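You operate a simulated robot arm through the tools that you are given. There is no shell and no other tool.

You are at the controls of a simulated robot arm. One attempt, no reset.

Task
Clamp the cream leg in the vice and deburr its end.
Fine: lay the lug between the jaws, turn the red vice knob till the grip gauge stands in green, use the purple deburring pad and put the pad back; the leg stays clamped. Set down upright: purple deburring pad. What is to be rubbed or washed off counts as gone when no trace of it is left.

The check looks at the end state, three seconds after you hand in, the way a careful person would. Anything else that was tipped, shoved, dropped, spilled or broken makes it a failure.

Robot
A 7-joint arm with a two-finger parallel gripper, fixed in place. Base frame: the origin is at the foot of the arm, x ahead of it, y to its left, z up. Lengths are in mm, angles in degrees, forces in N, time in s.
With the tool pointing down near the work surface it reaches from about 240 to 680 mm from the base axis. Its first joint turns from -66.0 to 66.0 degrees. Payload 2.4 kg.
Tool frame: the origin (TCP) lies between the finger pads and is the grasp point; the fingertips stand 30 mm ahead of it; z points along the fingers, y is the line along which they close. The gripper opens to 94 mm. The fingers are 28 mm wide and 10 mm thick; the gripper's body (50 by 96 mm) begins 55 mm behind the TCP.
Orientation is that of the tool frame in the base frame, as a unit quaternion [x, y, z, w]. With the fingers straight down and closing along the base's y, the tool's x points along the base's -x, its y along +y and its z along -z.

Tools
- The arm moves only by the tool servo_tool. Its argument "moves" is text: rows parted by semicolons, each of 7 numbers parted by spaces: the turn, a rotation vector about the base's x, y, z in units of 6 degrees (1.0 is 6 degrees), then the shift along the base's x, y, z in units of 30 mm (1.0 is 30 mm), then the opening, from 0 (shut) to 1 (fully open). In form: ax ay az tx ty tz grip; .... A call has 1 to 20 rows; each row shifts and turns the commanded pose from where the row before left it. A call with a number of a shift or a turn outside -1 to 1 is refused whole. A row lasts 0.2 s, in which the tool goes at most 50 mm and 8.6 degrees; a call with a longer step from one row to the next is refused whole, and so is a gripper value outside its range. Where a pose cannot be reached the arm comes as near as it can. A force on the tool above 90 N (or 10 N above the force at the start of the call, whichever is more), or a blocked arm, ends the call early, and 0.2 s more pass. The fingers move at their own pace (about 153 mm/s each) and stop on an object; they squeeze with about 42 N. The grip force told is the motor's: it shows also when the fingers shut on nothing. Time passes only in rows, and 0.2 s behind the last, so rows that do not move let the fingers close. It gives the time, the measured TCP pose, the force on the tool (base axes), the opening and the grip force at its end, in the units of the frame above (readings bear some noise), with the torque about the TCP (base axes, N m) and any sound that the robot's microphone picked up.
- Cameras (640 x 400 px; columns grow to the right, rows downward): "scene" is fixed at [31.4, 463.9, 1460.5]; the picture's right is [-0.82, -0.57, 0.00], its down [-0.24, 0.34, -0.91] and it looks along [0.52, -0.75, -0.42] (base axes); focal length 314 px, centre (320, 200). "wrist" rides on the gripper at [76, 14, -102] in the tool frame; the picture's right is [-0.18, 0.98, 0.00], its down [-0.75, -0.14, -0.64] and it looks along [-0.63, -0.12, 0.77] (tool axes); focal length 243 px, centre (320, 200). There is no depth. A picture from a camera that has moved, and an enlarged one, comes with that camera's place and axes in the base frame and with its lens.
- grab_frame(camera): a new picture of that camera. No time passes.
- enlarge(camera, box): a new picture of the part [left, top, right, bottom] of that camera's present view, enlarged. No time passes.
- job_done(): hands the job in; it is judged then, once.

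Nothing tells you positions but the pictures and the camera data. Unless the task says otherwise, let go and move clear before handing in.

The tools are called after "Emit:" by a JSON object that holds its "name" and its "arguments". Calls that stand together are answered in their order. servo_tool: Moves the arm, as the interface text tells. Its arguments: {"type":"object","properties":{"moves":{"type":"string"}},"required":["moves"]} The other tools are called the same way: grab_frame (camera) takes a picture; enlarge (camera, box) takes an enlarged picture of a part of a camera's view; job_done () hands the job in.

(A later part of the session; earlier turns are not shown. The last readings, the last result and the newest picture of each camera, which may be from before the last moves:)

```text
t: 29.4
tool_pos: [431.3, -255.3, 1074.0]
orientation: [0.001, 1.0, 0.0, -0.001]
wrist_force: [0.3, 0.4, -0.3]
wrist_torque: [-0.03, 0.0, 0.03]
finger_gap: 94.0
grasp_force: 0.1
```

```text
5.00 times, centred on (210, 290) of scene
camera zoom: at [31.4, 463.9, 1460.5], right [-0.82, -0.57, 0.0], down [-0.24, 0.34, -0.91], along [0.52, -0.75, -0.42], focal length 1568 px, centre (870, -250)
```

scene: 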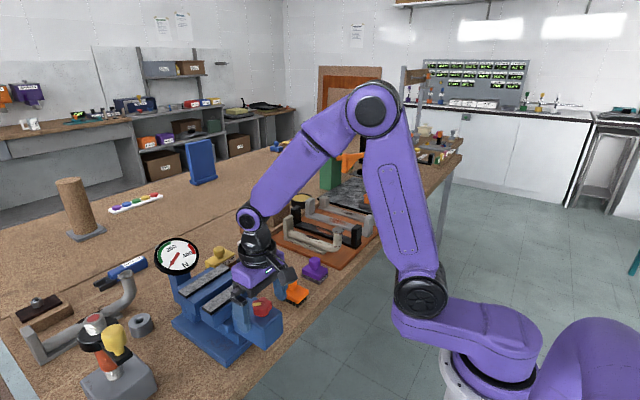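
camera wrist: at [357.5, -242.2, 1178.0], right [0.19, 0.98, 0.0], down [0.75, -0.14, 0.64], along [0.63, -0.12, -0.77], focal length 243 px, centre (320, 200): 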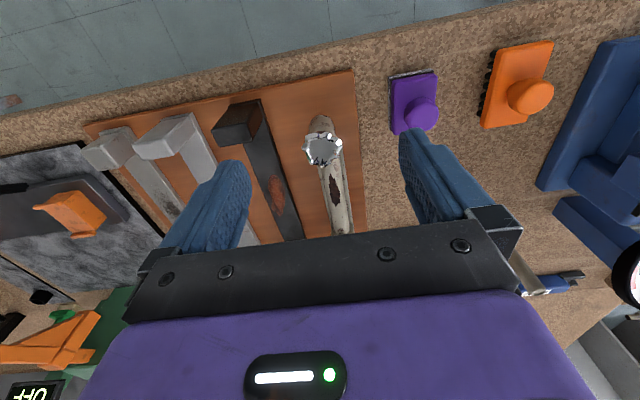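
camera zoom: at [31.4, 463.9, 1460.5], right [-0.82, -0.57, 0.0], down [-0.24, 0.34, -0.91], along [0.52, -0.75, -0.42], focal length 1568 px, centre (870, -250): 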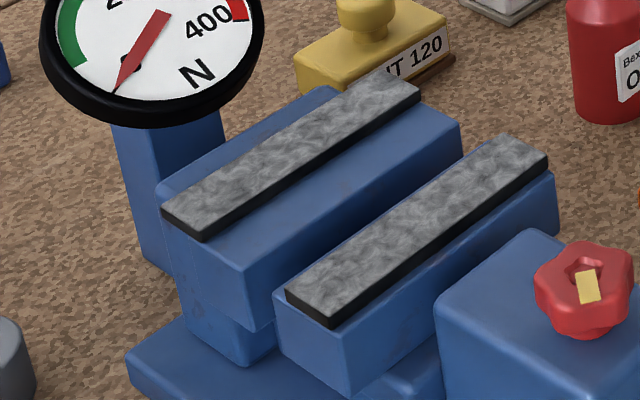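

The plate measures about 37–38 mm wide and 8 mm thick, and the space between the two grey strips (the jaw lips, standing on the blue beds) is about 53–56 mm, so the plate lies flat on the beds between the strips. I'll first close the jaws part-way so the bed supports the leg on both sides; I go to the knob.

Emit:
{"name": "servo_tool", "arguments": {"moves": "0 0 1 -0.069 0.855 0.102 1; 0 0 1 -0.069 0.855 0.102 1; 0 0 1 -0.069 0.855 0.102 1; 0 0 1 -0.069 0.855 0.102 1; 0 0 1 -0.069 0.855 0.102 1; 0 0 1 -0.069 0.855 0.102 1; 0 0 1 -0.069 0.855 0.102 1; 0 0 1 -0.069 0.855 0.102 1; 0 0 1 -0.069 0.855 0.102 1; 0 0 1 -0.069 0.855 0.102 1; 0 0 1 -0.069 0.855 0.102 1; 0 0 1 -0.069 0.855 0.102 1; 0 0 1 -0.069 0.855 0.102 1; 0 0 1 -0.069 0.855 0.102 1; 0 0 1 -0.069 0.855 0.102 1; 0 0 0 0 0 0 1"}}

Emit:
{"name": "servo_tool", "arguments": {"moves": "0 0 0 0 0 -0.91 1; 0 0 0 0 0 -0.91 1; 0 0 0 0 0 -0.91 1; 0 0 0 0 0 -0.91 1; 0 0 0 0 0 0 1"}}

Emit:
{"name": "grab_frame", "arguments": {"camera": "wrist"}}

```text
t: 32.8
tool_pos: [398.9, 129.6, 1121.7]
orientation: [0.708, -0.706, 0.001, 0.001]
wrist_force: [-0.9, 0.4, 0.2]
wrist_torque: [-0.01, -0.01, 0.01]
finger_gap: 94.0
grasp_force: 0.1
```

```text
t: 34.0
tool_pos: [399.3, 129.7, 1013.6]
orientation: [-0.707, 0.707, -0.001, 0.0]
wrist_force: [-0.2, -0.8, 0.2]
wrist_torque: [0.01, 0.0, 0.01]
finger_gap: 93.9
grasp_force: 0.0
```

```text
taken
camera wrist: at [387.0, 52.4, 1115.3], right [-0.98, 0.18, 0.0], down [0.14, 0.75, 0.64], along [0.12, 0.63, -0.77], focal length 243 px, centre (320, 200)
```

wrist: 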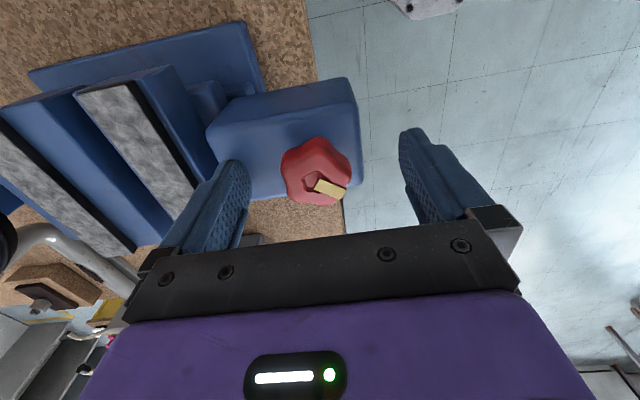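

Emit:
{"name": "servo_tool", "arguments": {"moves": "0 0 0 0.11 -0.04 -0.07 1; 0 0 0 0 0 0 0; 0 0 0 0 0 0 0; 0 0 0 0 0 0 0"}}

Emit:
{"name": "servo_tool", "arguments": {"moves": "0 0 -1 0.0067 0 0 0; 0 0 -1 0.0067 0 0 0; 0 0 -1 0.0067 0 0 0; 0 0 -1 0.0067 0 0 0; 0 0 -1 0.0067 0 0 0; 0 0 -1 0.0067 0 0 0; 0 0 -1 0.0067 0 0 0; 0 0 -1 0.0067 0 0 0; 0 0 -1 0.0067 0 0 0; 0 0 -1 0.0067 0 0 0; 0 0 -1 0.0067 0 0 0; 0 0 -1 0.0067 0 0 0; 0 0 -1 0.0067 0 0 0; 0 0 -1 0.0067 0 0 0; 0 0 -1 0.0067 0 0 0; 0 0 0 0 0 0 0"}}

Emit:
{"name": "enlarge", "arguments": {"camera": "scene", "box": [165, 250, 255, 330]}}

Emit:
{"name": "enlarge", "arguments": {"camera": "wrist", "box": [220, 80, 420, 230]}}

```text
t: 35.0
tool_pos: [403.3, 128.9, 1009.3]
orientation: [-0.707, 0.708, 0.0, -0.001]
wrist_force: [-4.2, -0.3, 2.1]
wrist_torque: [0.12, 0.31, 0.01]
finger_gap: 36.8
grasp_force: 44.9
```

```text
t: 38.4
tool_pos: [404.4, 130.3, 1010.6]
orientation: [0.0, 1.0, 0.0, -0.001]
wrist_force: [-20.5, 21.8, 18.9]
wrist_torque: [0.04, 0.59, 0.04]
finger_gap: 36.3
grasp_force: 44.7
```

```text
5.00 times, centred on (210, 290) of scene
camera zoom: at [30.5, 464.5, 1460.3], right [-0.82, -0.57, 0.0], down [-0.24, 0.34, -0.91], along [0.52, -0.75, -0.42], focal length 1568 px, centre (870, -250)
```

zoom: 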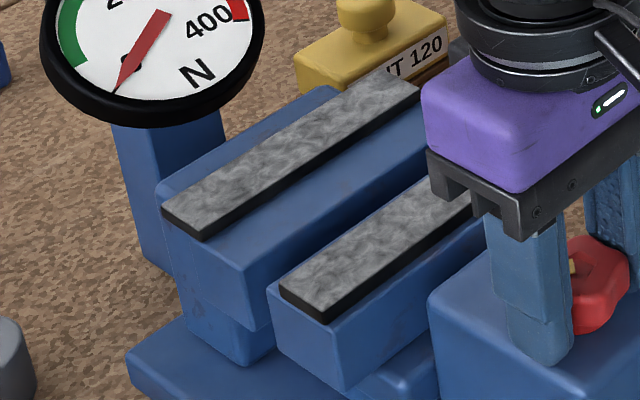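

```text
2.67 times, centred on (320, 155) of wrist
camera zoom: at [330.4, 143.0, 1113.4], right [0.18, 0.98, 0.0], down [0.76, -0.14, 0.64], along [0.63, -0.12, -0.77], focal length 647 px, centre (320, 320)
```

zoom: 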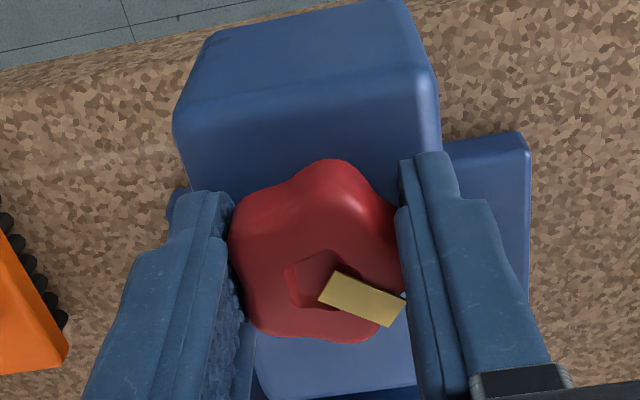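

The jaw came back to where it began. I continue clockwise another 90°.

Emit:
{"name": "servo_tool", "arguments": {"moves": "0 0 -1 0.0067 0 0 0; 0 0 -1 0.0067 0 0 0; 0 0 -1 0.0067 0 0 0; 0 0 -1 0.0067 0 0 0; 0 0 -1 0.0067 0 0 0; 0 0 -1 0.0067 0 0 0; 0 0 -1 0.0067 0 0 0; 0 0 -1 0.0067 0 0 0; 0 0 -1 0.0067 0 0 0; 0 0 -1 0.0067 0 0 0; 0 0 -1 0.0067 0 0 0; 0 0 -1 0.0067 0 0 0; 0 0 -1 0.0067 0 0 0; 0 0 -1 0.0067 0 0 0; 0 0 -1 0.0067 0 0 0; 0 0 0 0 0 0 0"}}

Emit:
{"name": "enlarge", "arguments": {"camera": "scene", "box": [165, 250, 255, 330]}}

Emit:
{"name": "enlarge", "arguments": {"camera": "wrist", "box": [220, 80, 420, 230]}}

```text
t: 41.8
tool_pos: [409.1, 132.5, 1009.9]
orientation: [0.706, 0.708, 0.002, -0.001]
wrist_force: [0.5, 33.3, -4.7]
wrist_torque: [-0.36, -0.17, 0.02]
finger_gap: 36.5
grasp_force: 44.6
```

```text
5.00 times, centred on (210, 290) of scene
camera zoom: at [31.5, 464.9, 1460.2], right [-0.82, -0.57, 0.0], down [-0.24, 0.34, -0.91], along [0.52, -0.75, -0.42], focal length 1568 px, centre (870, -250)
```

zoom: 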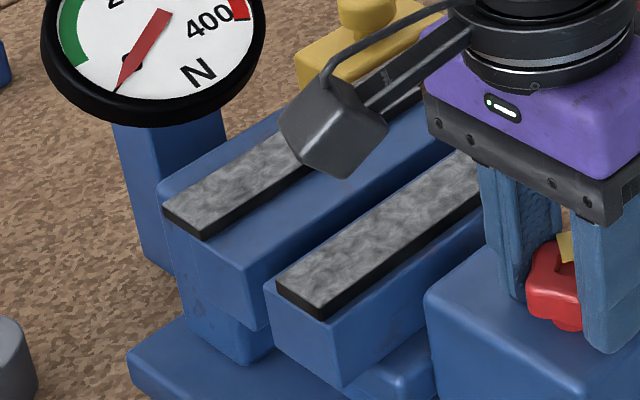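

```text
2.67 times, centred on (320, 155) of wrist
camera zoom: at [424.9, 206.2, 1113.4], right [0.98, -0.18, 0.0], down [-0.14, -0.76, 0.64], along [-0.12, -0.63, -0.77], focal length 647 px, centre (320, 320)
```

zoom: 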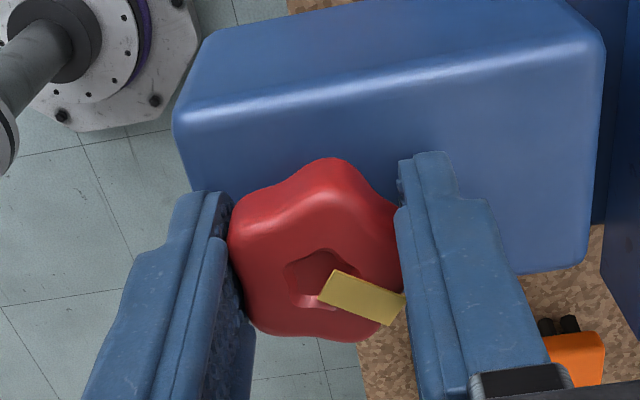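

Yaw ±90° works and the jaw lead is about 11.4 mm per turn. The strip gap should now be about 50 mm; I release, rise, and look straight down on the jaws to measure.

Emit:
{"name": "servo_tool", "arguments": {"moves": "0 0 0 0 -0.05 0 1; 0 0 0 0 0 0 1; 0 0 0 0 0 0.9 1; 0 0 0 0 0 0.9 1; 0 0 0 0 0 0.9 1; 0 0 0 0 0 0.9 1; 0 0 0 0 0 0 1"}}

Emit:
{"name": "servo_tool", "arguments": {"moves": "0.936 0 0 0.65 0 0.15 1; 0.936 0 0 0.65 0 0.15 1; 0.936 0 0 0.65 0 0.15 1; 0.936 0 0 0.65 0 0.15 1; 0.936 0 0 0.65 0 0.15 1; 0.936 0 0 0.65 0 0.15 1; 0.936 0 0 0.65 0 0.15 1; 0 0 0 0 0 0 1"}}

Emit:
{"name": "grab_frame", "arguments": {"camera": "wrist"}}

Emit:
{"name": "enlarge", "arguments": {"camera": "wrist", "box": [240, 100, 400, 220]}}

```text
t: 43.4
tool_pos: [409.5, 126.3, 1118.7]
orientation: [0.708, 0.707, 0.001, -0.001]
wrist_force: [0.5, -0.3, 0.2]
wrist_torque: [0.01, 0.0, -0.01]
finger_gap: 94.0
grasp_force: 0.1
```

```text
t: 45.2
tool_pos: [546.2, 127.0, 1150.7]
orientation: [0.665, 0.666, 0.239, -0.239]
wrist_force: [-0.4, 0.3, 1.0]
wrist_torque: [-0.01, 0.01, 0.04]
finger_gap: 94.0
grasp_force: 0.0
```

```text
taken
camera wrist: at [562.0, 118.9, 1277.6], right [0.98, -0.14, -0.12], down [-0.14, -0.99, 0.02], along [-0.12, 0.0, -0.99], focal length 243 px, centre (320, 200)
```

wrist: 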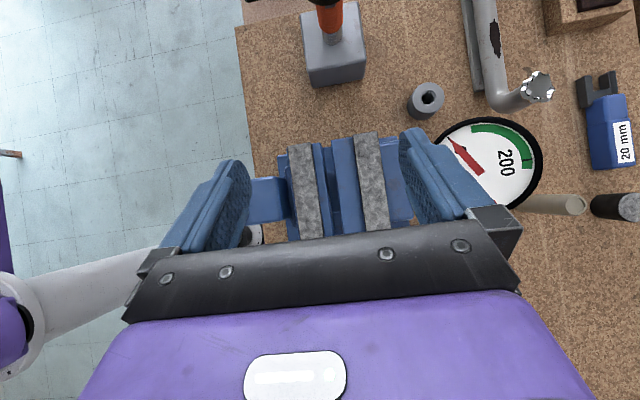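

```text
3.33 times, centred on (320, 160) of wrist
camera zoom: at [562.0, 118.9, 1277.6], right [0.98, -0.14, -0.12], down [-0.14, -0.99, 0.02], along [-0.12, 0.0, -0.99], focal length 809 px, centre (320, 333)
```

zoom: 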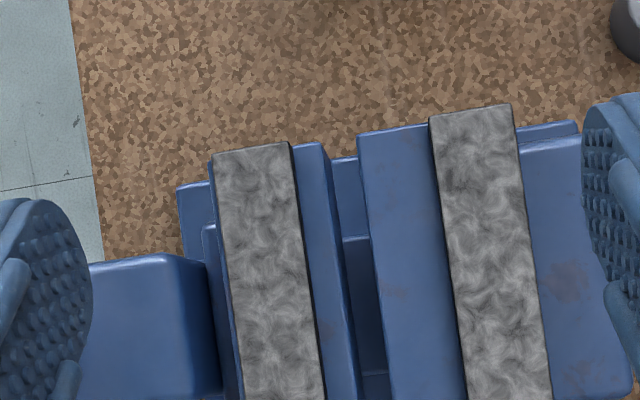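

The strip-to-strip gap is about 51 mm centred at x≈550, jaws parallel to y; the leg's plate is about 38 mm wide, centred at y≈-262, lying along x. I go over the tube near the leg's balance point (x≈585).

Emit:
{"name": "servo_tool", "arguments": {"moves": "-0.936 0 0 0 -0.9 0 1; -0.936 0 0 0 -0.9 0 1; -0.936 0 0 0 -0.9 0 1; -0.936 0 0 0 -0.9 0 1; -0.936 0 0 0 -0.9 0 1; -0.936 0 0 0 -0.9 0 1; -0.936 0 0 0 -0.9 0 1; 0 0 0 0 0 0 1"}}

Emit:
{"name": "servo_tool", "arguments": {"moves": "0 0 1 0.087 -0.444 -0.244 1; 0 0 1 0.087 -0.444 -0.244 1; 0 0 1 0.087 -0.444 -0.244 1; 0 0 1 0.087 -0.444 -0.244 1; 0 0 1 0.087 -0.444 -0.244 1; 0 0 1 0.087 -0.444 -0.244 1; 0 0 1 0.087 -0.444 -0.244 1; 0 0 1 0.087 -0.444 -0.244 1; 0 0 1 0.087 -0.444 -0.244 1; 0 0 1 0.087 -0.444 -0.244 1; 0 0 1 0.087 -0.444 -0.244 1; 0 0 1 0.087 -0.444 -0.244 1; 0 0 1 0.087 -0.444 -0.244 1; 0 0 1 0.087 -0.444 -0.244 1; 0 0 1 0.087 -0.444 -0.244 1; 0 0 0 0 0 0 1"}}

Emit:
{"name": "grab_frame", "arguments": {"camera": "wrist"}}

Emit:
{"name": "grab_frame", "arguments": {"camera": "scene"}}

```text
t: 47.0
tool_pos: [545.1, -63.9, 1149.5]
orientation: [0.707, 0.707, 0.0, 0.0]
wrist_force: [-0.8, -0.3, 0.0]
wrist_torque: [0.01, -0.01, 0.0]
finger_gap: 94.0
grasp_force: 0.0
```

```text
t: 50.4
tool_pos: [583.7, -261.5, 1040.8]
orientation: [-0.002, 1.0, 0.0, -0.001]
wrist_force: [-0.2, 0.1, -0.2]
wrist_torque: [0.0, 0.01, 0.0]
finger_gap: 94.2
grasp_force: 0.0
```

```text
taken
camera wrist: at [510.2, -249.0, 1142.9], right [0.18, 0.98, 0.0], down [0.76, -0.14, 0.64], along [0.63, -0.12, -0.77], focal length 243 px, centre (320, 200)
```

wrist: 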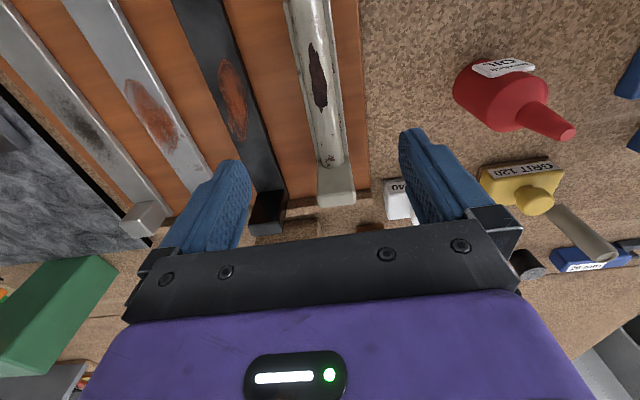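

```text
taken
```

scene: 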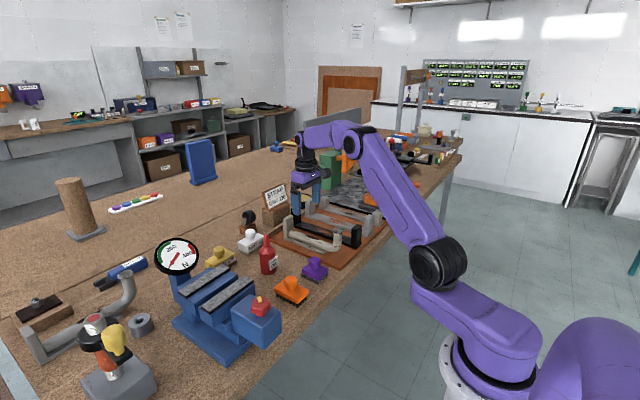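

Emit:
{"name": "enlarge", "arguments": {"camera": "wrist", "box": [240, 0, 400, 120]}}

Emit:
{"name": "enlarge", "arguments": {"camera": "wrist", "box": [260, 100, 400, 220]}}

```text
3.33 times, centred on (320, 60) of wrist
camera zoom: at [510.2, -249.0, 1142.9], right [0.18, 0.98, 0.0], down [0.76, -0.14, 0.64], along [0.63, -0.12, -0.77], focal length 809 px, centre (320, 667)
```

zoom: 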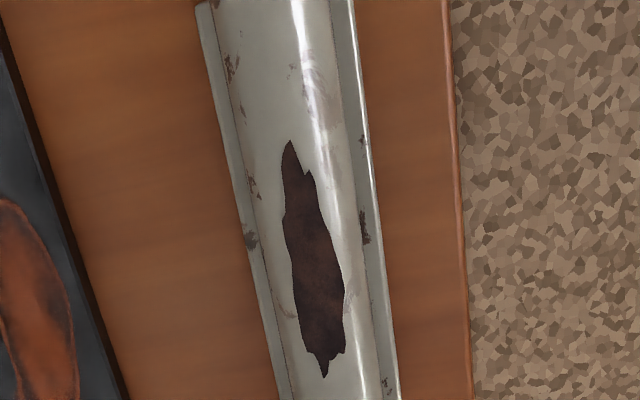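

```text
3.33 times, centred on (330, 160) of wrist
camera zoom: at [510.2, -249.0, 1142.9], right [0.18, 0.98, 0.0], down [0.76, -0.14, 0.64], along [0.63, -0.12, -0.77], focal length 809 px, centre (287, 333)
```

zoom: 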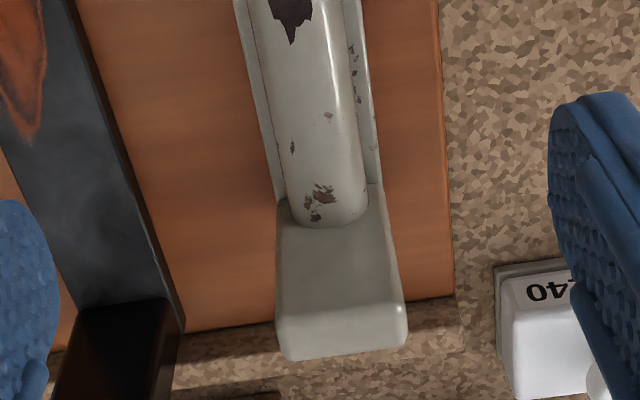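

The grip point is well centred over the tube. I descend so the fingertips straddle the tube just above the plate.

Emit:
{"name": "servo_tool", "arguments": {"moves": "0 0 0 0.03 -0.01 -0.9 0.8; 0 0 0 0 0 -0.9 0.8; 0 0 0 0 0 -0.9 0.8; 0 0 0 0 0 -0.9 0.8; 0 0 0 0 0 -0.4 0.8; 0 0 0 0 0 -0.25 0.8; 0 0 0 0 0 0 0.8"}}

Emit:
{"name": "grab_frame", "arguments": {"camera": "wrist"}}

Emit:
{"name": "enlarge", "arguments": {"camera": "scene", "box": [270, 190, 350, 250]}}

```text
t: 52.0
tool_pos: [585.3, -262.2, 911.9]
orientation: [0.0, 1.0, -0.001, 0.0]
wrist_force: [0.7, -0.5, 0.4]
wrist_torque: [0.0, -0.01, 0.03]
finger_gap: 75.3
grasp_force: 0.1
```

```text
taken
camera wrist: at [511.3, -249.1, 1015.1], right [0.18, 0.98, 0.0], down [0.75, -0.14, 0.64], along [0.63, -0.12, -0.77], focal length 243 px, centre (320, 200)
```

wrist: 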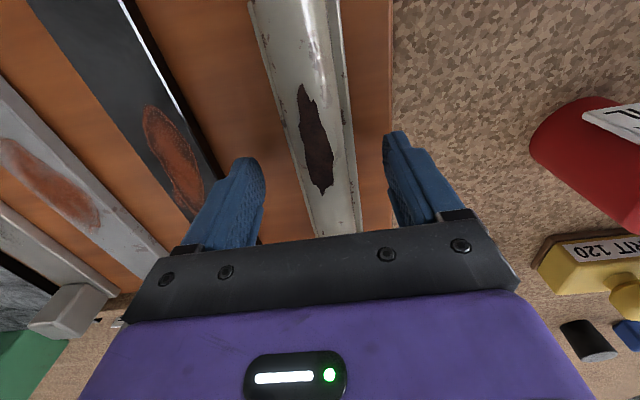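

```text
6.67 times, centred on (310, 220) of scene
camera zoom: at [31.4, 463.9, 1460.5], right [-0.82, -0.57, 0.0], down [-0.24, 0.34, -0.91], along [0.52, -0.75, -0.42], focal length 2091 px, centre (387, 67)
```

zoom: 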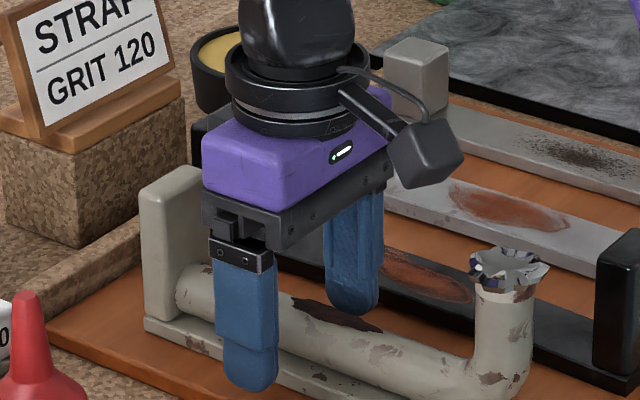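

Emit:
{"name": "servo_tool", "arguments": {"moves": "0 0 0 0 0 0 0; 0 0 0 0 0 0 0; 0 0 0 0 0 0 0; 0 0 0 0 0 0 0"}}

Emit:
{"name": "grab_frame", "arguments": {"camera": "wrist"}}

Emit:
{"name": "enlarge", "arguments": {"camera": "scene", "box": [270, 190, 350, 250]}}

```text
t: 53.0
tool_pos: [586.6, -262.6, 913.2]
orientation: [-0.001, 1.0, 0.0, 0.0]
wrist_force: [0.5, 2.4, 3.1]
wrist_torque: [-0.03, 0.1, -0.02]
finger_gap: 28.5
grasp_force: 41.9
```

```text
taken
camera wrist: at [511.4, -248.9, 1015.4], right [0.18, 0.98, 0.0], down [0.75, -0.14, 0.64], along [0.63, -0.12, -0.77], focal length 243 px, centre (320, 200)
```

wrist: 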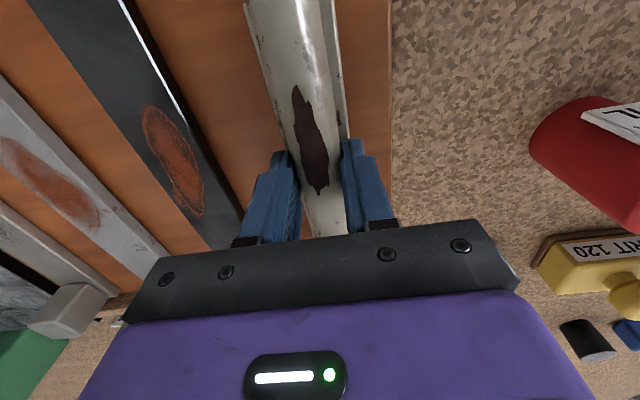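

```text
6.67 times, centred on (310, 220) of scene
camera zoom: at [31.4, 464.0, 1460.5], right [-0.82, -0.57, 0.0], down [-0.24, 0.34, -0.91], along [0.52, -0.75, -0.42], focal length 2091 px, centre (387, 67)
```

zoom: 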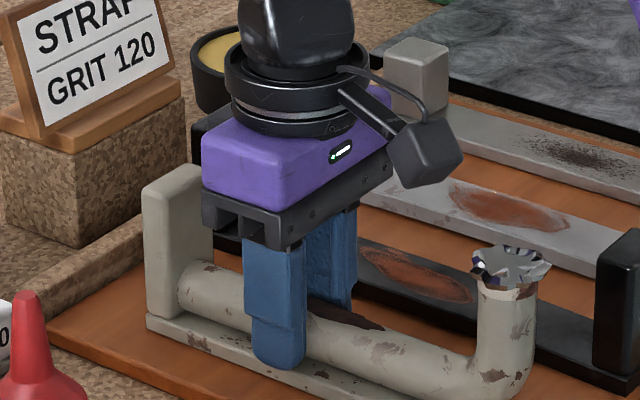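

Gripped the tube (28.5 mm). I lift a little and check the balance.

Emit:
{"name": "servo_tool", "arguments": {"moves": "0 0 0 0 0 0.2 0; 0 0 0 0 0 0.3 0; 0 0 0 0 0 0.5 0; 0 0 0 0 0 0 0; 0 0 0 0 0 0 0"}}

Emit:
{"name": "enlarge", "arguments": {"camera": "scene", "box": [270, 180, 350, 250]}}

Emit:
{"name": "grab_frame", "arguments": {"camera": "wrist"}}

```text
t: 54.2
tool_pos: [585.4, -262.0, 943.1]
orientation: [0.0, 1.0, -0.001, -0.002]
wrist_force: [-0.2, -0.9, -5.0]
wrist_torque: [0.03, -0.03, 0.0]
finger_gap: 24.5
grasp_force: 42.2
```

```text
5.71 times, centred on (310, 215) of scene
camera zoom: at [31.5, 463.9, 1460.5], right [-0.82, -0.57, 0.0], down [-0.24, 0.34, -0.91], along [0.52, -0.75, -0.42], focal length 1792 px, centre (377, 114)
```

zoom: 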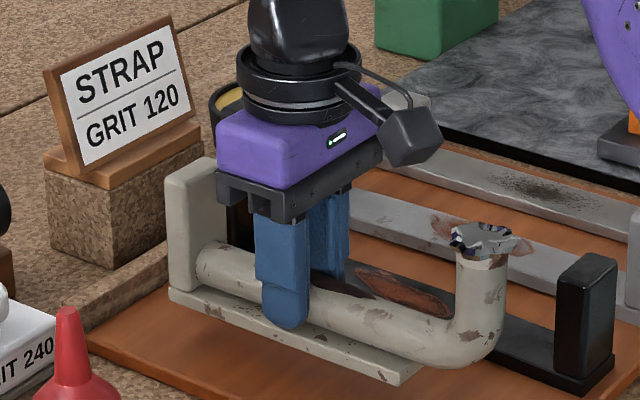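

```text
taken
camera wrist: at [511.6, -248.9, 1045.8], right [0.18, 0.98, 0.0], down [0.75, -0.14, 0.64], along [0.63, -0.12, -0.77], focal length 243 px, centre (320, 200)
```

wrist: 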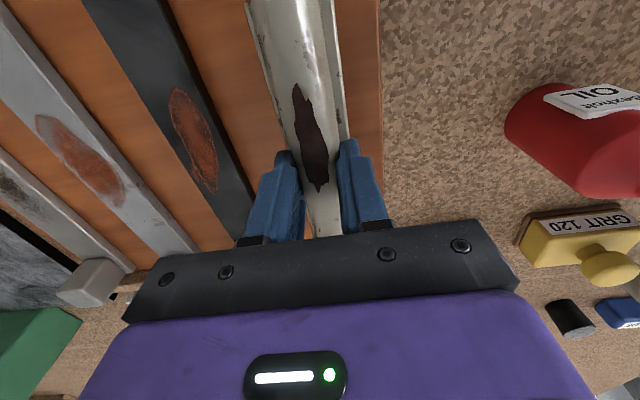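

The leg lifted level, weight about 5 N, but the opening reading shrank from 28.5 to 24.5 mm, so I wait a moment and check whether it is slipping.

Emit:
{"name": "servo_tool", "arguments": {"moves": "0 0 0 0 0 0 0; 0 0 0 0 0 0 0; 0 0 0 0 0 0 0; 0 0 0 0 0 0 0; 0 0 0 0 0 0 0"}}

Emit:
{"name": "enlarge", "arguments": {"camera": "wrist", "box": [230, 80, 410, 240]}}

Emit:
{"name": "enlarge", "arguments": {"camera": "scene", "box": [285, 205, 335, 240]}}

```text
t: 55.4
tool_pos: [586.6, -261.7, 942.4]
orientation: [0.0, 1.0, 0.0, -0.001]
wrist_force: [0.3, 0.1, -3.7]
wrist_torque: [-0.03, -0.03, 0.01]
finger_gap: 24.6
grasp_force: 42.3
```

```text
2.50 times, centred on (320, 160) of wrist
camera zoom: at [511.6, -248.9, 1045.7], right [0.18, 0.98, 0.0], down [0.75, -0.14, 0.64], along [0.63, -0.12, -0.77], focal length 606 px, centre (320, 300)
```

zoom: 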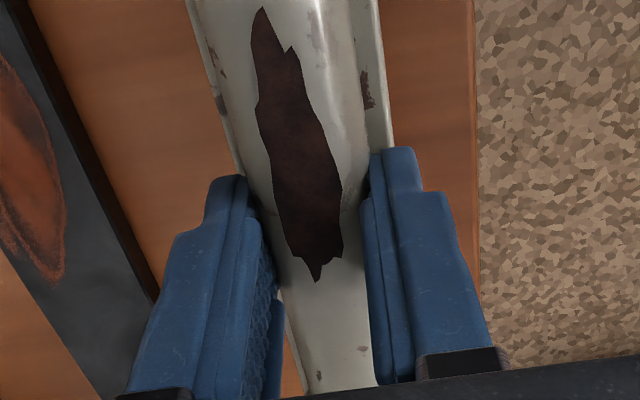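

```text
11.43 times, centred on (310, 222) of scene
camera zoom: at [31.5, 463.9, 1460.5], right [-0.82, -0.57, 0.0], down [-0.24, 0.34, -0.91], along [0.52, -0.75, -0.42], focal length 3584 px, centre (434, -57)
```

zoom: 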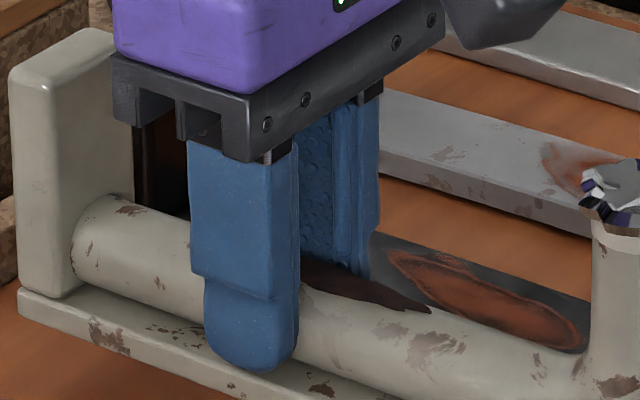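

The grip is steady. I lift to transport height.

Emit:
{"name": "servo_tool", "arguments": {"moves": "0 0 0 0 0 0.4 0; 0 0 0 0 0 0.8 0; 0 0 0 0 0 0.9 0; 0 0 0 0 0 0.9 0; 0 0 0 0 0 0.8 0; 0 0 0 0 0 0.4 0; 0 0 0 0 0 0 0"}}

Emit:
{"name": "grab_frame", "arguments": {"camera": "scene"}}

Emit:
{"name": "grab_frame", "arguments": {"camera": "wrist"}}

```text
t: 57.0
tool_pos: [584.6, -261.2, 1069.4]
orientation: [0.0, 1.0, 0.0, 0.0]
wrist_force: [-1.4, 1.1, -3.6]
wrist_torque: [0.01, -0.03, -0.01]
finger_gap: 24.4
grasp_force: 41.7
```

```text
taken
```

scene: 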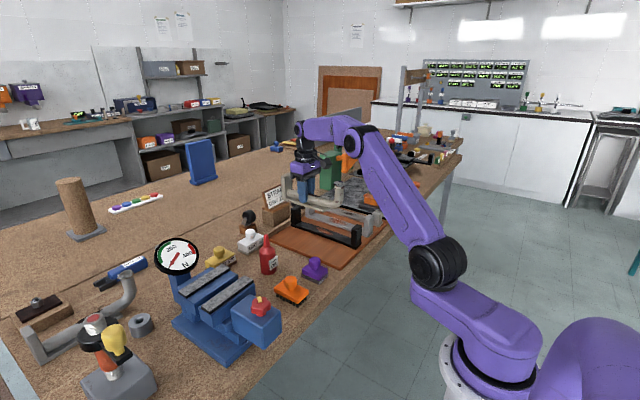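

```text
taken
camera wrist: at [511.4, -248.7, 1171.9], right [0.18, 0.98, 0.0], down [0.75, -0.14, 0.64], along [0.63, -0.12, -0.77], focal length 243 px, centre (320, 200)
```

wrist: 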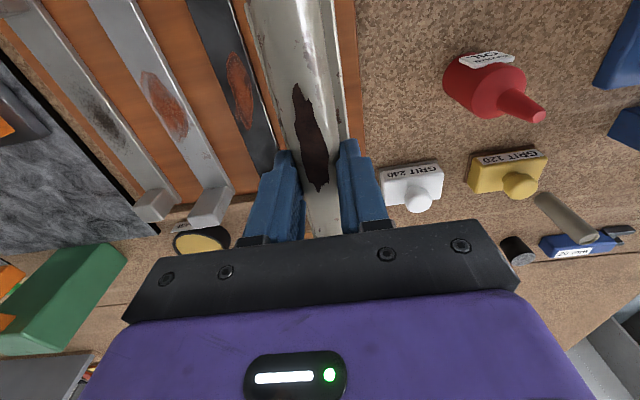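

Good. Now I carry it over to the vice while turning +90° (burred end toward -y).

Emit:
{"name": "servo_tool", "arguments": {"moves": "0 0 0.253 -0.02 0.215 0 0; 0 0 0.506 -0.04 0.429 0 0; 0 0 0.843 -0.067 0.715 0 0; 0 0 0.843 -0.067 0.715 0 0; 0 0 0.843 -0.067 0.715 0 0; 0 0 0.843 -0.067 0.715 0 0; 0 0 0.843 -0.067 0.715 0 0; 0 0 0.843 -0.067 0.715 0 0; 0 0 0.843 -0.067 0.715 0 0; 0 0 0.843 -0.067 0.715 0 0; 0 0 0.843 -0.067 0.715 0 0; 0 0 0.843 -0.067 0.715 0 0; 0 0 0.843 -0.067 0.715 0 0; 0 0 0.843 -0.067 0.715 0 0; 0 0 0.843 -0.067 0.715 0 0; 0 0 0.843 -0.067 0.715 0 0; 0 0 0.843 -0.067 0.715 0 0; 0 0 0.843 -0.067 0.715 0 0; 0 0 0.506 -0.04 0.429 0 0; 0 0 0.253 -0.02 0.215 0 0"}}

Emit:
{"name": "grab_frame", "arguments": {"camera": "wrist"}}

Emit:
{"name": "enlarge", "arguments": {"camera": "scene", "box": [140, 200, 300, 340]}}

```text
t: 61.2
tool_pos: [550.1, 119.9, 1070.1]
orientation: [0.708, -0.706, 0.0, 0.001]
wrist_force: [0.6, -0.2, -4.2]
wrist_torque: [0.08, -0.02, 0.0]
finger_gap: 24.5
grasp_force: 42.0
```

```text
taken
camera wrist: at [537.2, 42.3, 1171.5], right [-0.98, 0.18, 0.0], down [0.14, 0.76, 0.64], along [0.12, 0.63, -0.77], focal length 243 px, centre (320, 200)
```

wrist: 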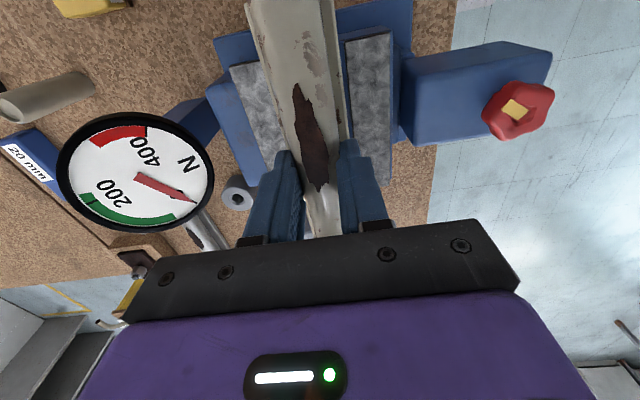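

```text
2.86 times, centred on (220, 270) of scene
camera zoom: at [31.5, 463.9, 1460.5], right [-0.82, -0.57, 0.0], down [-0.24, 0.34, -0.91], along [0.52, -0.75, -0.42], focal length 896 px, centre (606, 0)
```

zoom: 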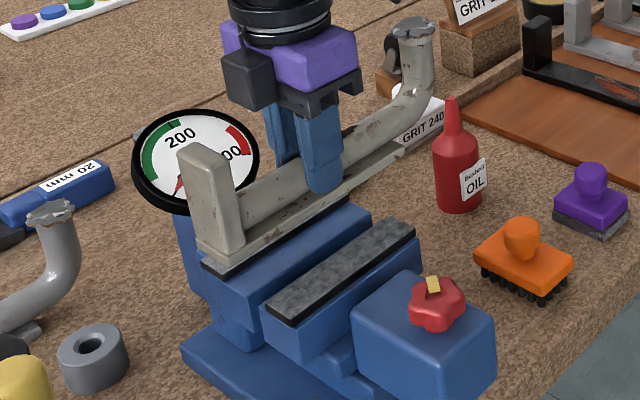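

The leg is above the vice, lined up with the strips. I lower it 30 mm and inspect clearance.

Emit:
{"name": "servo_tool", "arguments": {"moves": "0 0 0 0 0 -0.3 0; 0 0 0 0 0 -0.4 0; 0 0 0 0 0 -0.3 0; 0 0 0 0 0 0 0"}}

Emit:
{"name": "enlarge", "arguments": {"camera": "wrist", "box": [220, 20, 420, 170]}}

Emit:
{"name": "enlarge", "arguments": {"camera": "scene", "box": [170, 235, 270, 320]}}

```text
t: 62.2
tool_pos: [550.0, 120.5, 1038.9]
orientation: [0.708, -0.706, 0.0, 0.0]
wrist_force: [-0.7, -0.5, -2.9]
wrist_torque: [0.0, -0.01, 0.0]
finger_gap: 24.7
grasp_force: 42.3
```

```text
2.67 times, centred on (320, 95) of wrist
camera zoom: at [537.5, 41.9, 1141.6], right [-0.98, 0.18, 0.0], down [0.14, 0.75, 0.64], along [0.12, 0.63, -0.77], focal length 647 px, centre (320, 480)
```

zoom: 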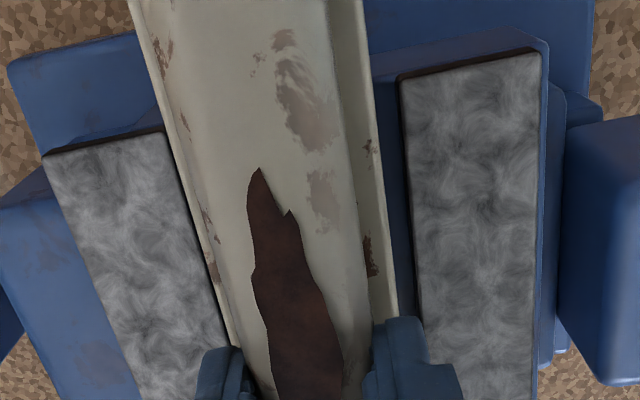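

```text
4.71 times, centred on (220, 278) of scene
camera zoom: at [31.5, 463.9, 1460.5], right [-0.82, -0.57, 0.0], down [-0.24, 0.34, -0.91], along [0.52, -0.75, -0.42], focal length 1476 px, centre (791, -165)
```

zoom: 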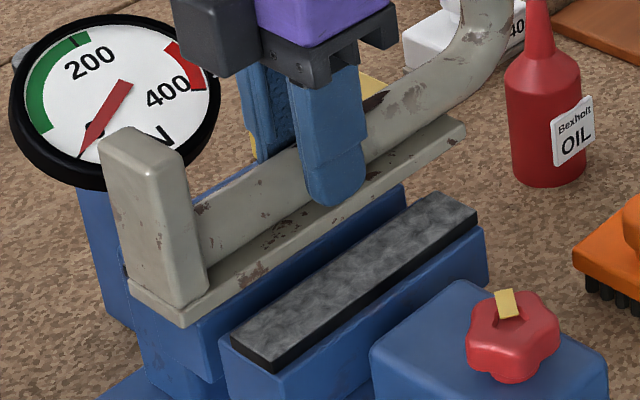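

Clearance to both strips is about 4–5 mm and the edges are parallel. I lower the last 18 mm gently.

Emit:
{"name": "servo_tool", "arguments": {"moves": "0 0 0 0 0 -0.2 0; 0 0 0 0 0 -0.2 0; 0 0 0 0 0 -0.13 0; 0 0 0 0 0 0 0"}}

Emit:
{"name": "enlarge", "arguments": {"camera": "scene", "box": [170, 235, 270, 320]}}

Emit:
{"name": "enlarge", "arguments": {"camera": "wrist", "box": [220, 20, 420, 170]}}

```text
t: 63.2
tool_pos: [549.8, 118.3, 1024.1]
orientation: [0.708, -0.706, 0.001, 0.001]
wrist_force: [-0.4, 0.3, -4.4]
wrist_torque: [0.02, -0.02, 0.0]
finger_gap: 24.7
grasp_force: 42.2
```

```text
4.71 times, centred on (220, 278) of scene
camera zoom: at [31.5, 463.9, 1460.5], right [-0.82, -0.57, 0.0], down [-0.24, 0.34, -0.91], along [0.52, -0.75, -0.42], focal length 1476 px, centre (791, -165)
```

zoom: 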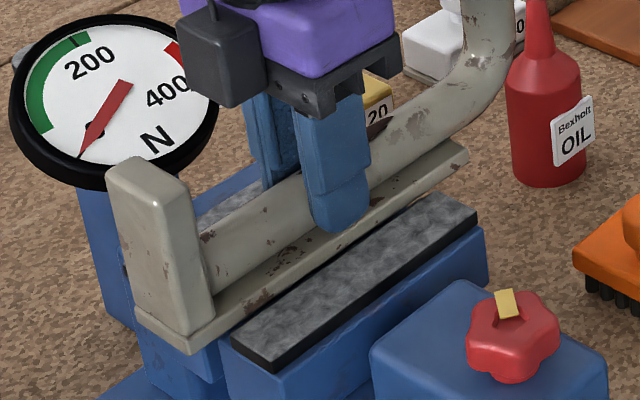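

```text
2.67 times, centred on (320, 95) of wrist
camera zoom: at [537.6, 41.8, 1125.9], right [-0.98, 0.18, 0.0], down [0.14, 0.75, 0.64], along [0.12, 0.63, -0.77], focal length 647 px, centre (320, 480)
```

zoom: 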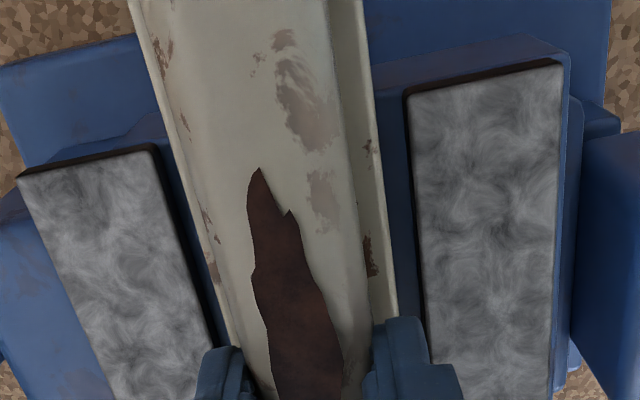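

Emit:
{"name": "servo_tool", "arguments": {"moves": "0 0 0 0 0 -0.08 0; 0 0 0 0 0 -0.06 0; 0 0 0 0 0 0 0"}}

Emit:
{"name": "enlarge", "arguments": {"camera": "scene", "box": [180, 270, 230, 312]}}

```text
t: 64.0
tool_pos: [550.4, 119.3, 1020.3]
orientation: [0.708, -0.706, 0.001, -0.001]
wrist_force: [-6.6, -1.7, 17.1]
wrist_torque: [-0.02, 0.3, 0.02]
finger_gap: 24.8
grasp_force: 41.8
```

```text
9.52 times, centred on (205, 291) of scene
camera zoom: at [30.9, 463.8, 1460.6], right [-0.82, -0.57, 0.0], down [-0.24, 0.34, -0.91], along [0.52, -0.75, -0.42], focal length 2987 px, centre (1415, -667)
```

zoom: 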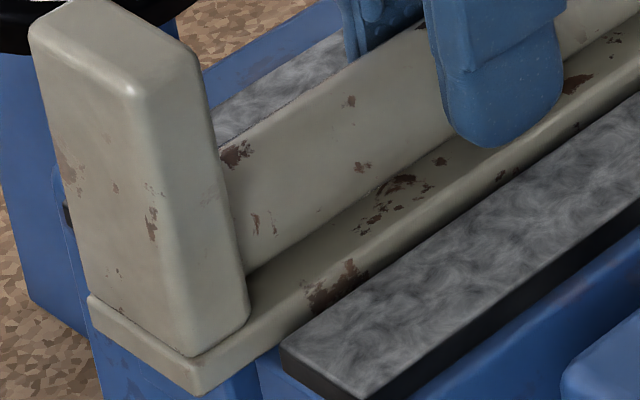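

The leg's plate rests on the bed (17 N of contact). I ease off, open the fingers a little, check, then rise.

Emit:
{"name": "servo_tool", "arguments": {"moves": "0 0 0 0 0 0.04 0; 0 0 0 0 0 0 0"}}

Emit:
{"name": "servo_tool", "arguments": {"moves": "0 0 0 0 0 0 0.45; 0 0 0 0 0 0 0.5; 0 0 0 0 0 0 0.5"}}

Emit:
{"name": "enlarge", "arguments": {"camera": "scene", "box": [170, 235, 270, 320]}}

Emit:
{"name": "enlarge", "arguments": {"camera": "wrist", "box": [220, 20, 420, 170]}}

```text
t: 64.6
tool_pos: [549.7, 119.3, 1020.3]
orientation: [0.708, -0.706, 0.0, -0.001]
wrist_force: [0.2, -0.2, 10.9]
wrist_torque: [0.08, 0.01, 0.02]
finger_gap: 24.8
grasp_force: 41.8
```

```text
t: 65.4
tool_pos: [550.3, 118.2, 1020.6]
orientation: [0.708, -0.706, 0.001, 0.001]
wrist_force: [-0.1, -0.3, 0.1]
wrist_torque: [0.02, 0.0, 0.01]
finger_gap: 47.0
grasp_force: 0.0
```

```text
4.71 times, centred on (220, 278) of scene
camera zoom: at [31.4, 463.9, 1460.5], right [-0.82, -0.57, 0.0], down [-0.24, 0.34, -0.91], along [0.52, -0.75, -0.42], focal length 1476 px, centre (791, -165)
```

zoom: 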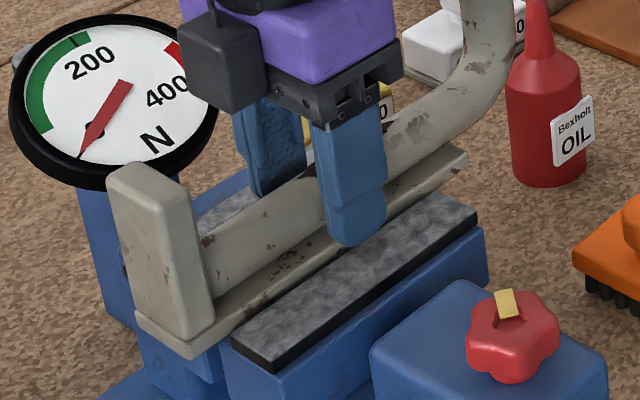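

```text
2.67 times, centred on (320, 95) of wrist
camera zoom: at [537.6, 41.6, 1122.8], right [-0.98, 0.18, 0.0], down [0.14, 0.75, 0.64], along [0.12, 0.63, -0.77], focal length 647 px, centre (320, 480)
```

zoom: 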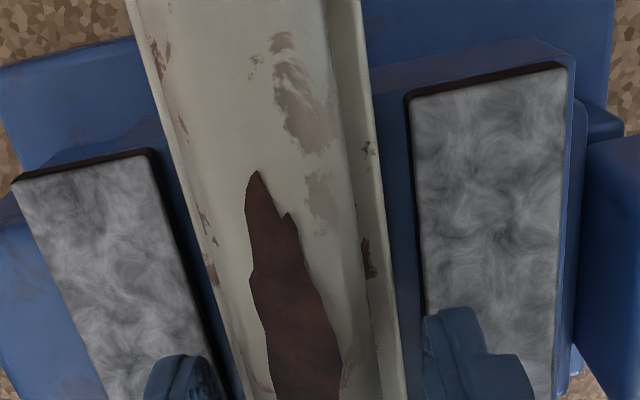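

The leg sits still on the bed between the strips. I rise clear and go to the knob.

Emit:
{"name": "servo_tool", "arguments": {"moves": "0 0 0 0 0 0.3 0.5; 0 0 0 0 0 0.6 0.5; 0 0 0 0 0 0.9 0.5; 0 0 0 0 0 0.9 0.5; 0 0 0 0 0 0.9 0.5; 0 0 0 0 0 0 1"}}

Emit:
{"name": "servo_tool", "arguments": {"moves": "0 0 0 -0.94 0.07 0 1; 0 0 0 -0.94 0.07 0 1; 0 0 0 -0.94 0.07 0 1; 0 0 0 -0.94 0.07 0 1; 0 0 0 -0.94 0.07 0 1; 0 0 0 0 0 -0.9 1; 0 0 0 0 0 -0.9 1; 0 0 0 0 0 -0.9 1; 0 0 0 0 0 -0.9 1; 0 0 0 0 0 -0.1 1; 0 0 0 0 0 0 1"}}

Emit:
{"name": "grab_frame", "arguments": {"camera": "wrist"}}

Emit:
{"name": "enlarge", "arguments": {"camera": "scene", "box": [140, 200, 300, 340]}}

```text
t: 66.8
tool_pos: [550.1, 120.6, 1128.9]
orientation: [0.707, -0.707, 0.0, 0.0]
wrist_force: [-0.3, 0.7, -0.2]
wrist_torque: [0.0, 0.0, -0.01]
finger_gap: 93.8
grasp_force: 0.0
```

```text
t: 69.2
tool_pos: [410.1, 128.6, 1016.1]
orientation: [-0.707, 0.707, -0.002, 0.0]
wrist_force: [0.0, 0.1, 0.6]
wrist_torque: [-0.01, 0.02, 0.03]
finger_gap: 94.0
grasp_force: 0.0
```

```text
taken
camera wrist: at [396.4, 52.1, 1119.4], right [-0.98, 0.18, 0.0], down [0.14, 0.75, 0.64], along [0.12, 0.63, -0.77], focal length 243 px, centre (320, 200)
```

wrist: 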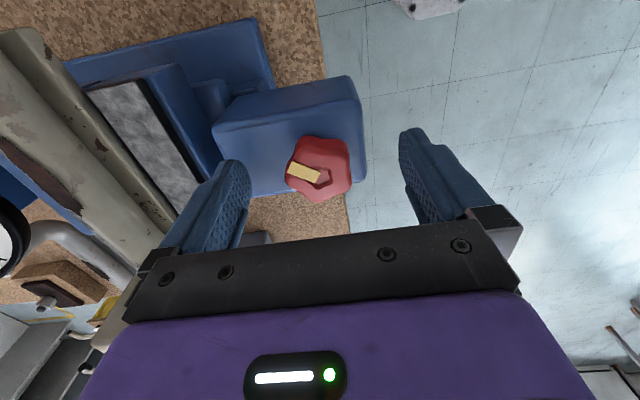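

```text
2.86 times, centred on (220, 270) of scene
camera zoom: at [31.4, 463.9, 1460.5], right [-0.82, -0.57, 0.0], down [-0.24, 0.34, -0.91], along [0.52, -0.75, -0.42], focal length 896 px, centre (606, 0)
```

zoom: 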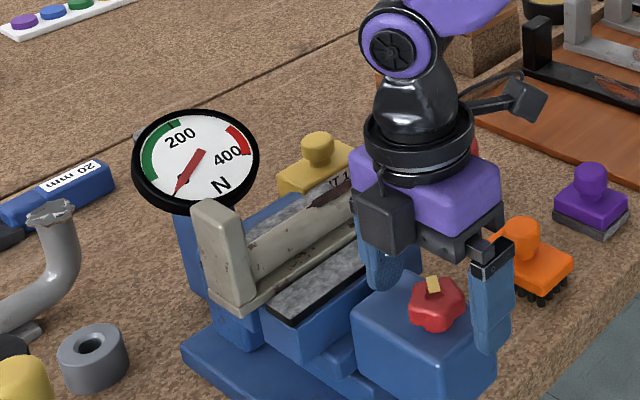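

Emit:
{"name": "servo_tool", "arguments": {"moves": "0 0 0 0 -0.04 -0.17 1; 0 0 0 0 0 0 0; 0 0 0 0 0 0 0; 0 0 0 0 0 0 0"}}

Emit:
{"name": "servo_tool", "arguments": {"moves": "0 0 -1 0.0063 0 0 0; 0 0 -1 0.0063 0 0 0; 0 0 -1 0.0063 0 0 0; 0 0 -1 0.0063 0 0 0; 0 0 -1 0.0063 0 0 0; 0 0 -1 0.0063 0 0 0; 0 0 -1 0.0063 0 0 0; 0 0 -1 0.0063 0 0 0; 0 0 -1 0.0063 0 0 0; 0 0 -1 0.0063 0 0 0; 0 0 -1 0.0063 0 0 0; 0 0 -1 0.0063 0 0 0; 0 0 -1 0.0063 0 0 0; 0 0 -1 0.0063 0 0 0; 0 0 -1 0.0063 0 0 0; 0 0 0 0 0 0 0"}}

Emit:
{"name": "enlarge", "arguments": {"camera": "scene", "box": [140, 200, 300, 340]}}

```text
t: 70.2
tool_pos: [408.6, 127.5, 1012.5]
orientation: [0.708, -0.706, 0.001, 0.001]
wrist_force: [4.3, 0.3, -4.8]
wrist_torque: [-0.09, -0.35, -0.01]
finger_gap: 36.3
grasp_force: 45.4
```

```text
t: 73.6
tool_pos: [411.2, 129.5, 1011.1]
orientation: [-0.001, 1.0, 0.0, -0.001]
wrist_force: [-14.8, 20.5, -1.5]
wrist_torque: [0.19, 0.55, 0.01]
finger_gap: 36.4
grasp_force: 45.3
```

```text
2.86 times, centred on (220, 270) of scene
camera zoom: at [31.0, 464.5, 1460.3], right [-0.82, -0.57, 0.0], down [-0.24, 0.34, -0.91], along [0.52, -0.75, -0.42], focal length 896 px, centre (606, 0)
```

zoom: 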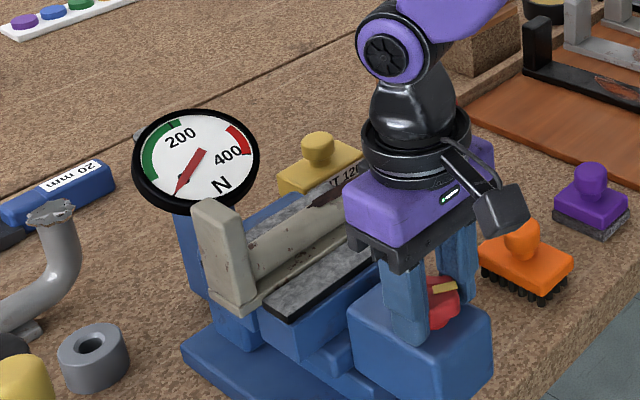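

Working; jaw moved inward. I turn a further 90° clockwise.

Emit:
{"name": "servo_tool", "arguments": {"moves": "0 0 -1 0.0063 0 0 0; 0 0 -1 0.0063 0 0 0; 0 0 -1 0.0063 0 0 0; 0 0 -1 0.0063 0 0 0; 0 0 -1 0.0063 0 0 0; 0 0 -1 0.0063 0 0 0; 0 0 -1 0.0063 0 0 0; 0 0 -1 0.0063 0 0 0; 0 0 -1 0.0063 0 0 0; 0 0 -1 0.0063 0 0 0; 0 0 -1 0.0063 0 0 0; 0 0 -1 0.0063 0 0 0; 0 0 -1 0.0063 0 0 0; 0 0 -1 0.0063 0 0 0; 0 0 -1 0.0063 0 0 0; 0 0 0 0 0 0 0"}}

Emit:
{"name": "enlarge", "arguments": {"camera": "scene", "box": [150, 230, 260, 330]}}

```text
t: 77.0
tool_pos: [415.6, 132.1, 1013.2]
orientation: [0.707, 0.708, 0.002, 0.0]
wrist_force: [13.1, 34.8, -11.5]
wrist_torque: [-0.09, 0.38, 0.02]
finger_gap: 36.5
grasp_force: 44.9
```

```text
4.00 times, centred on (205, 280) of scene
camera zoom: at [31.9, 465.0, 1460.1], right [-0.82, -0.57, 0.0], down [-0.24, 0.34, -0.91], along [0.52, -0.75, -0.42], focal length 1254 px, centre (780, -120)
```

zoom: 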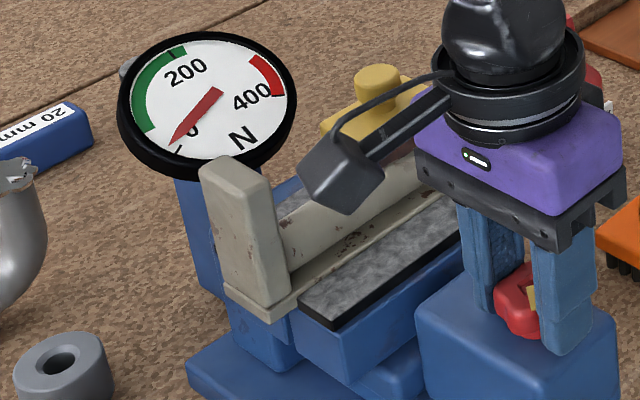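

The needle seems to have stirred. I look closer at the gauge and at how the leg sits.

Emit:
{"name": "enlarge", "arguments": {"camera": "scene", "box": [145, 230, 215, 280]}}

Emit:
{"name": "enlarge", "arguments": {"camera": "scene", "box": [185, 260, 255, 320]}}

Emit:
{"name": "grab_frame", "arguments": {"camera": "wrist"}}

```text
8.00 times, centred on (180, 255) of scene
camera zoom: at [31.9, 465.0, 1460.1], right [-0.82, -0.57, 0.0], down [-0.24, 0.34, -0.91], along [0.52, -0.75, -0.42], focal length 2509 px, centre (1440, -240)
```

zoom: 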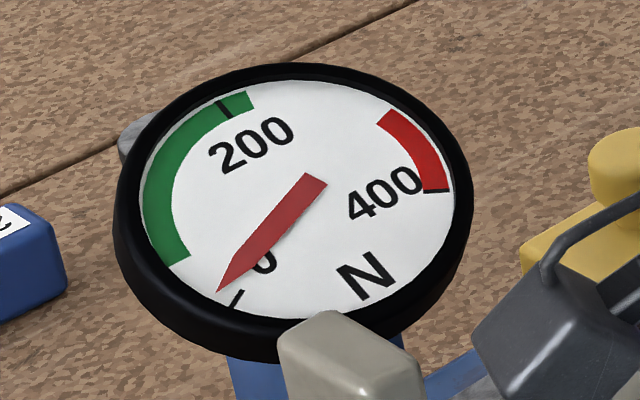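

```text
6.67 times, centred on (220, 290) of scene
camera zoom: at [31.9, 465.0, 1460.1], right [-0.82, -0.57, 0.0], down [-0.24, 0.34, -0.91], along [0.52, -0.75, -0.42], focal length 2091 px, centre (987, -400)
```

zoom: 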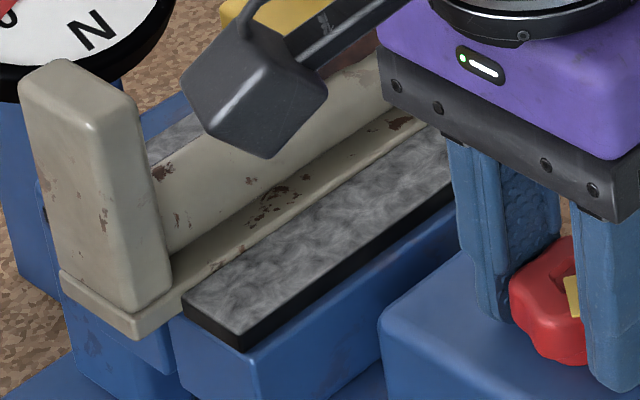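

```text
taken
camera wrist: at [431.3, 206.4, 1114.9], right [0.98, -0.18, 0.0], down [-0.14, -0.76, 0.64], along [-0.11, -0.63, -0.77], focal length 243 px, centre (320, 200)
```

wrist: 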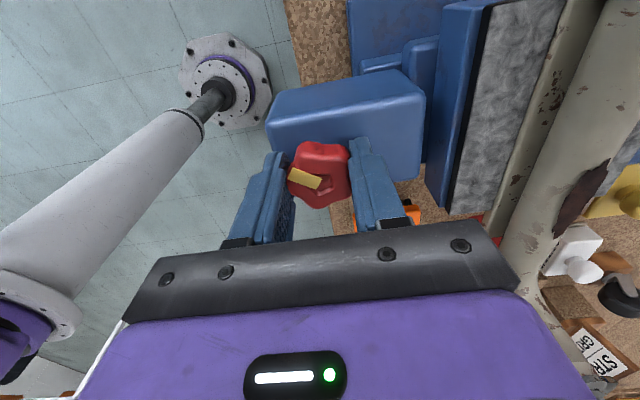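

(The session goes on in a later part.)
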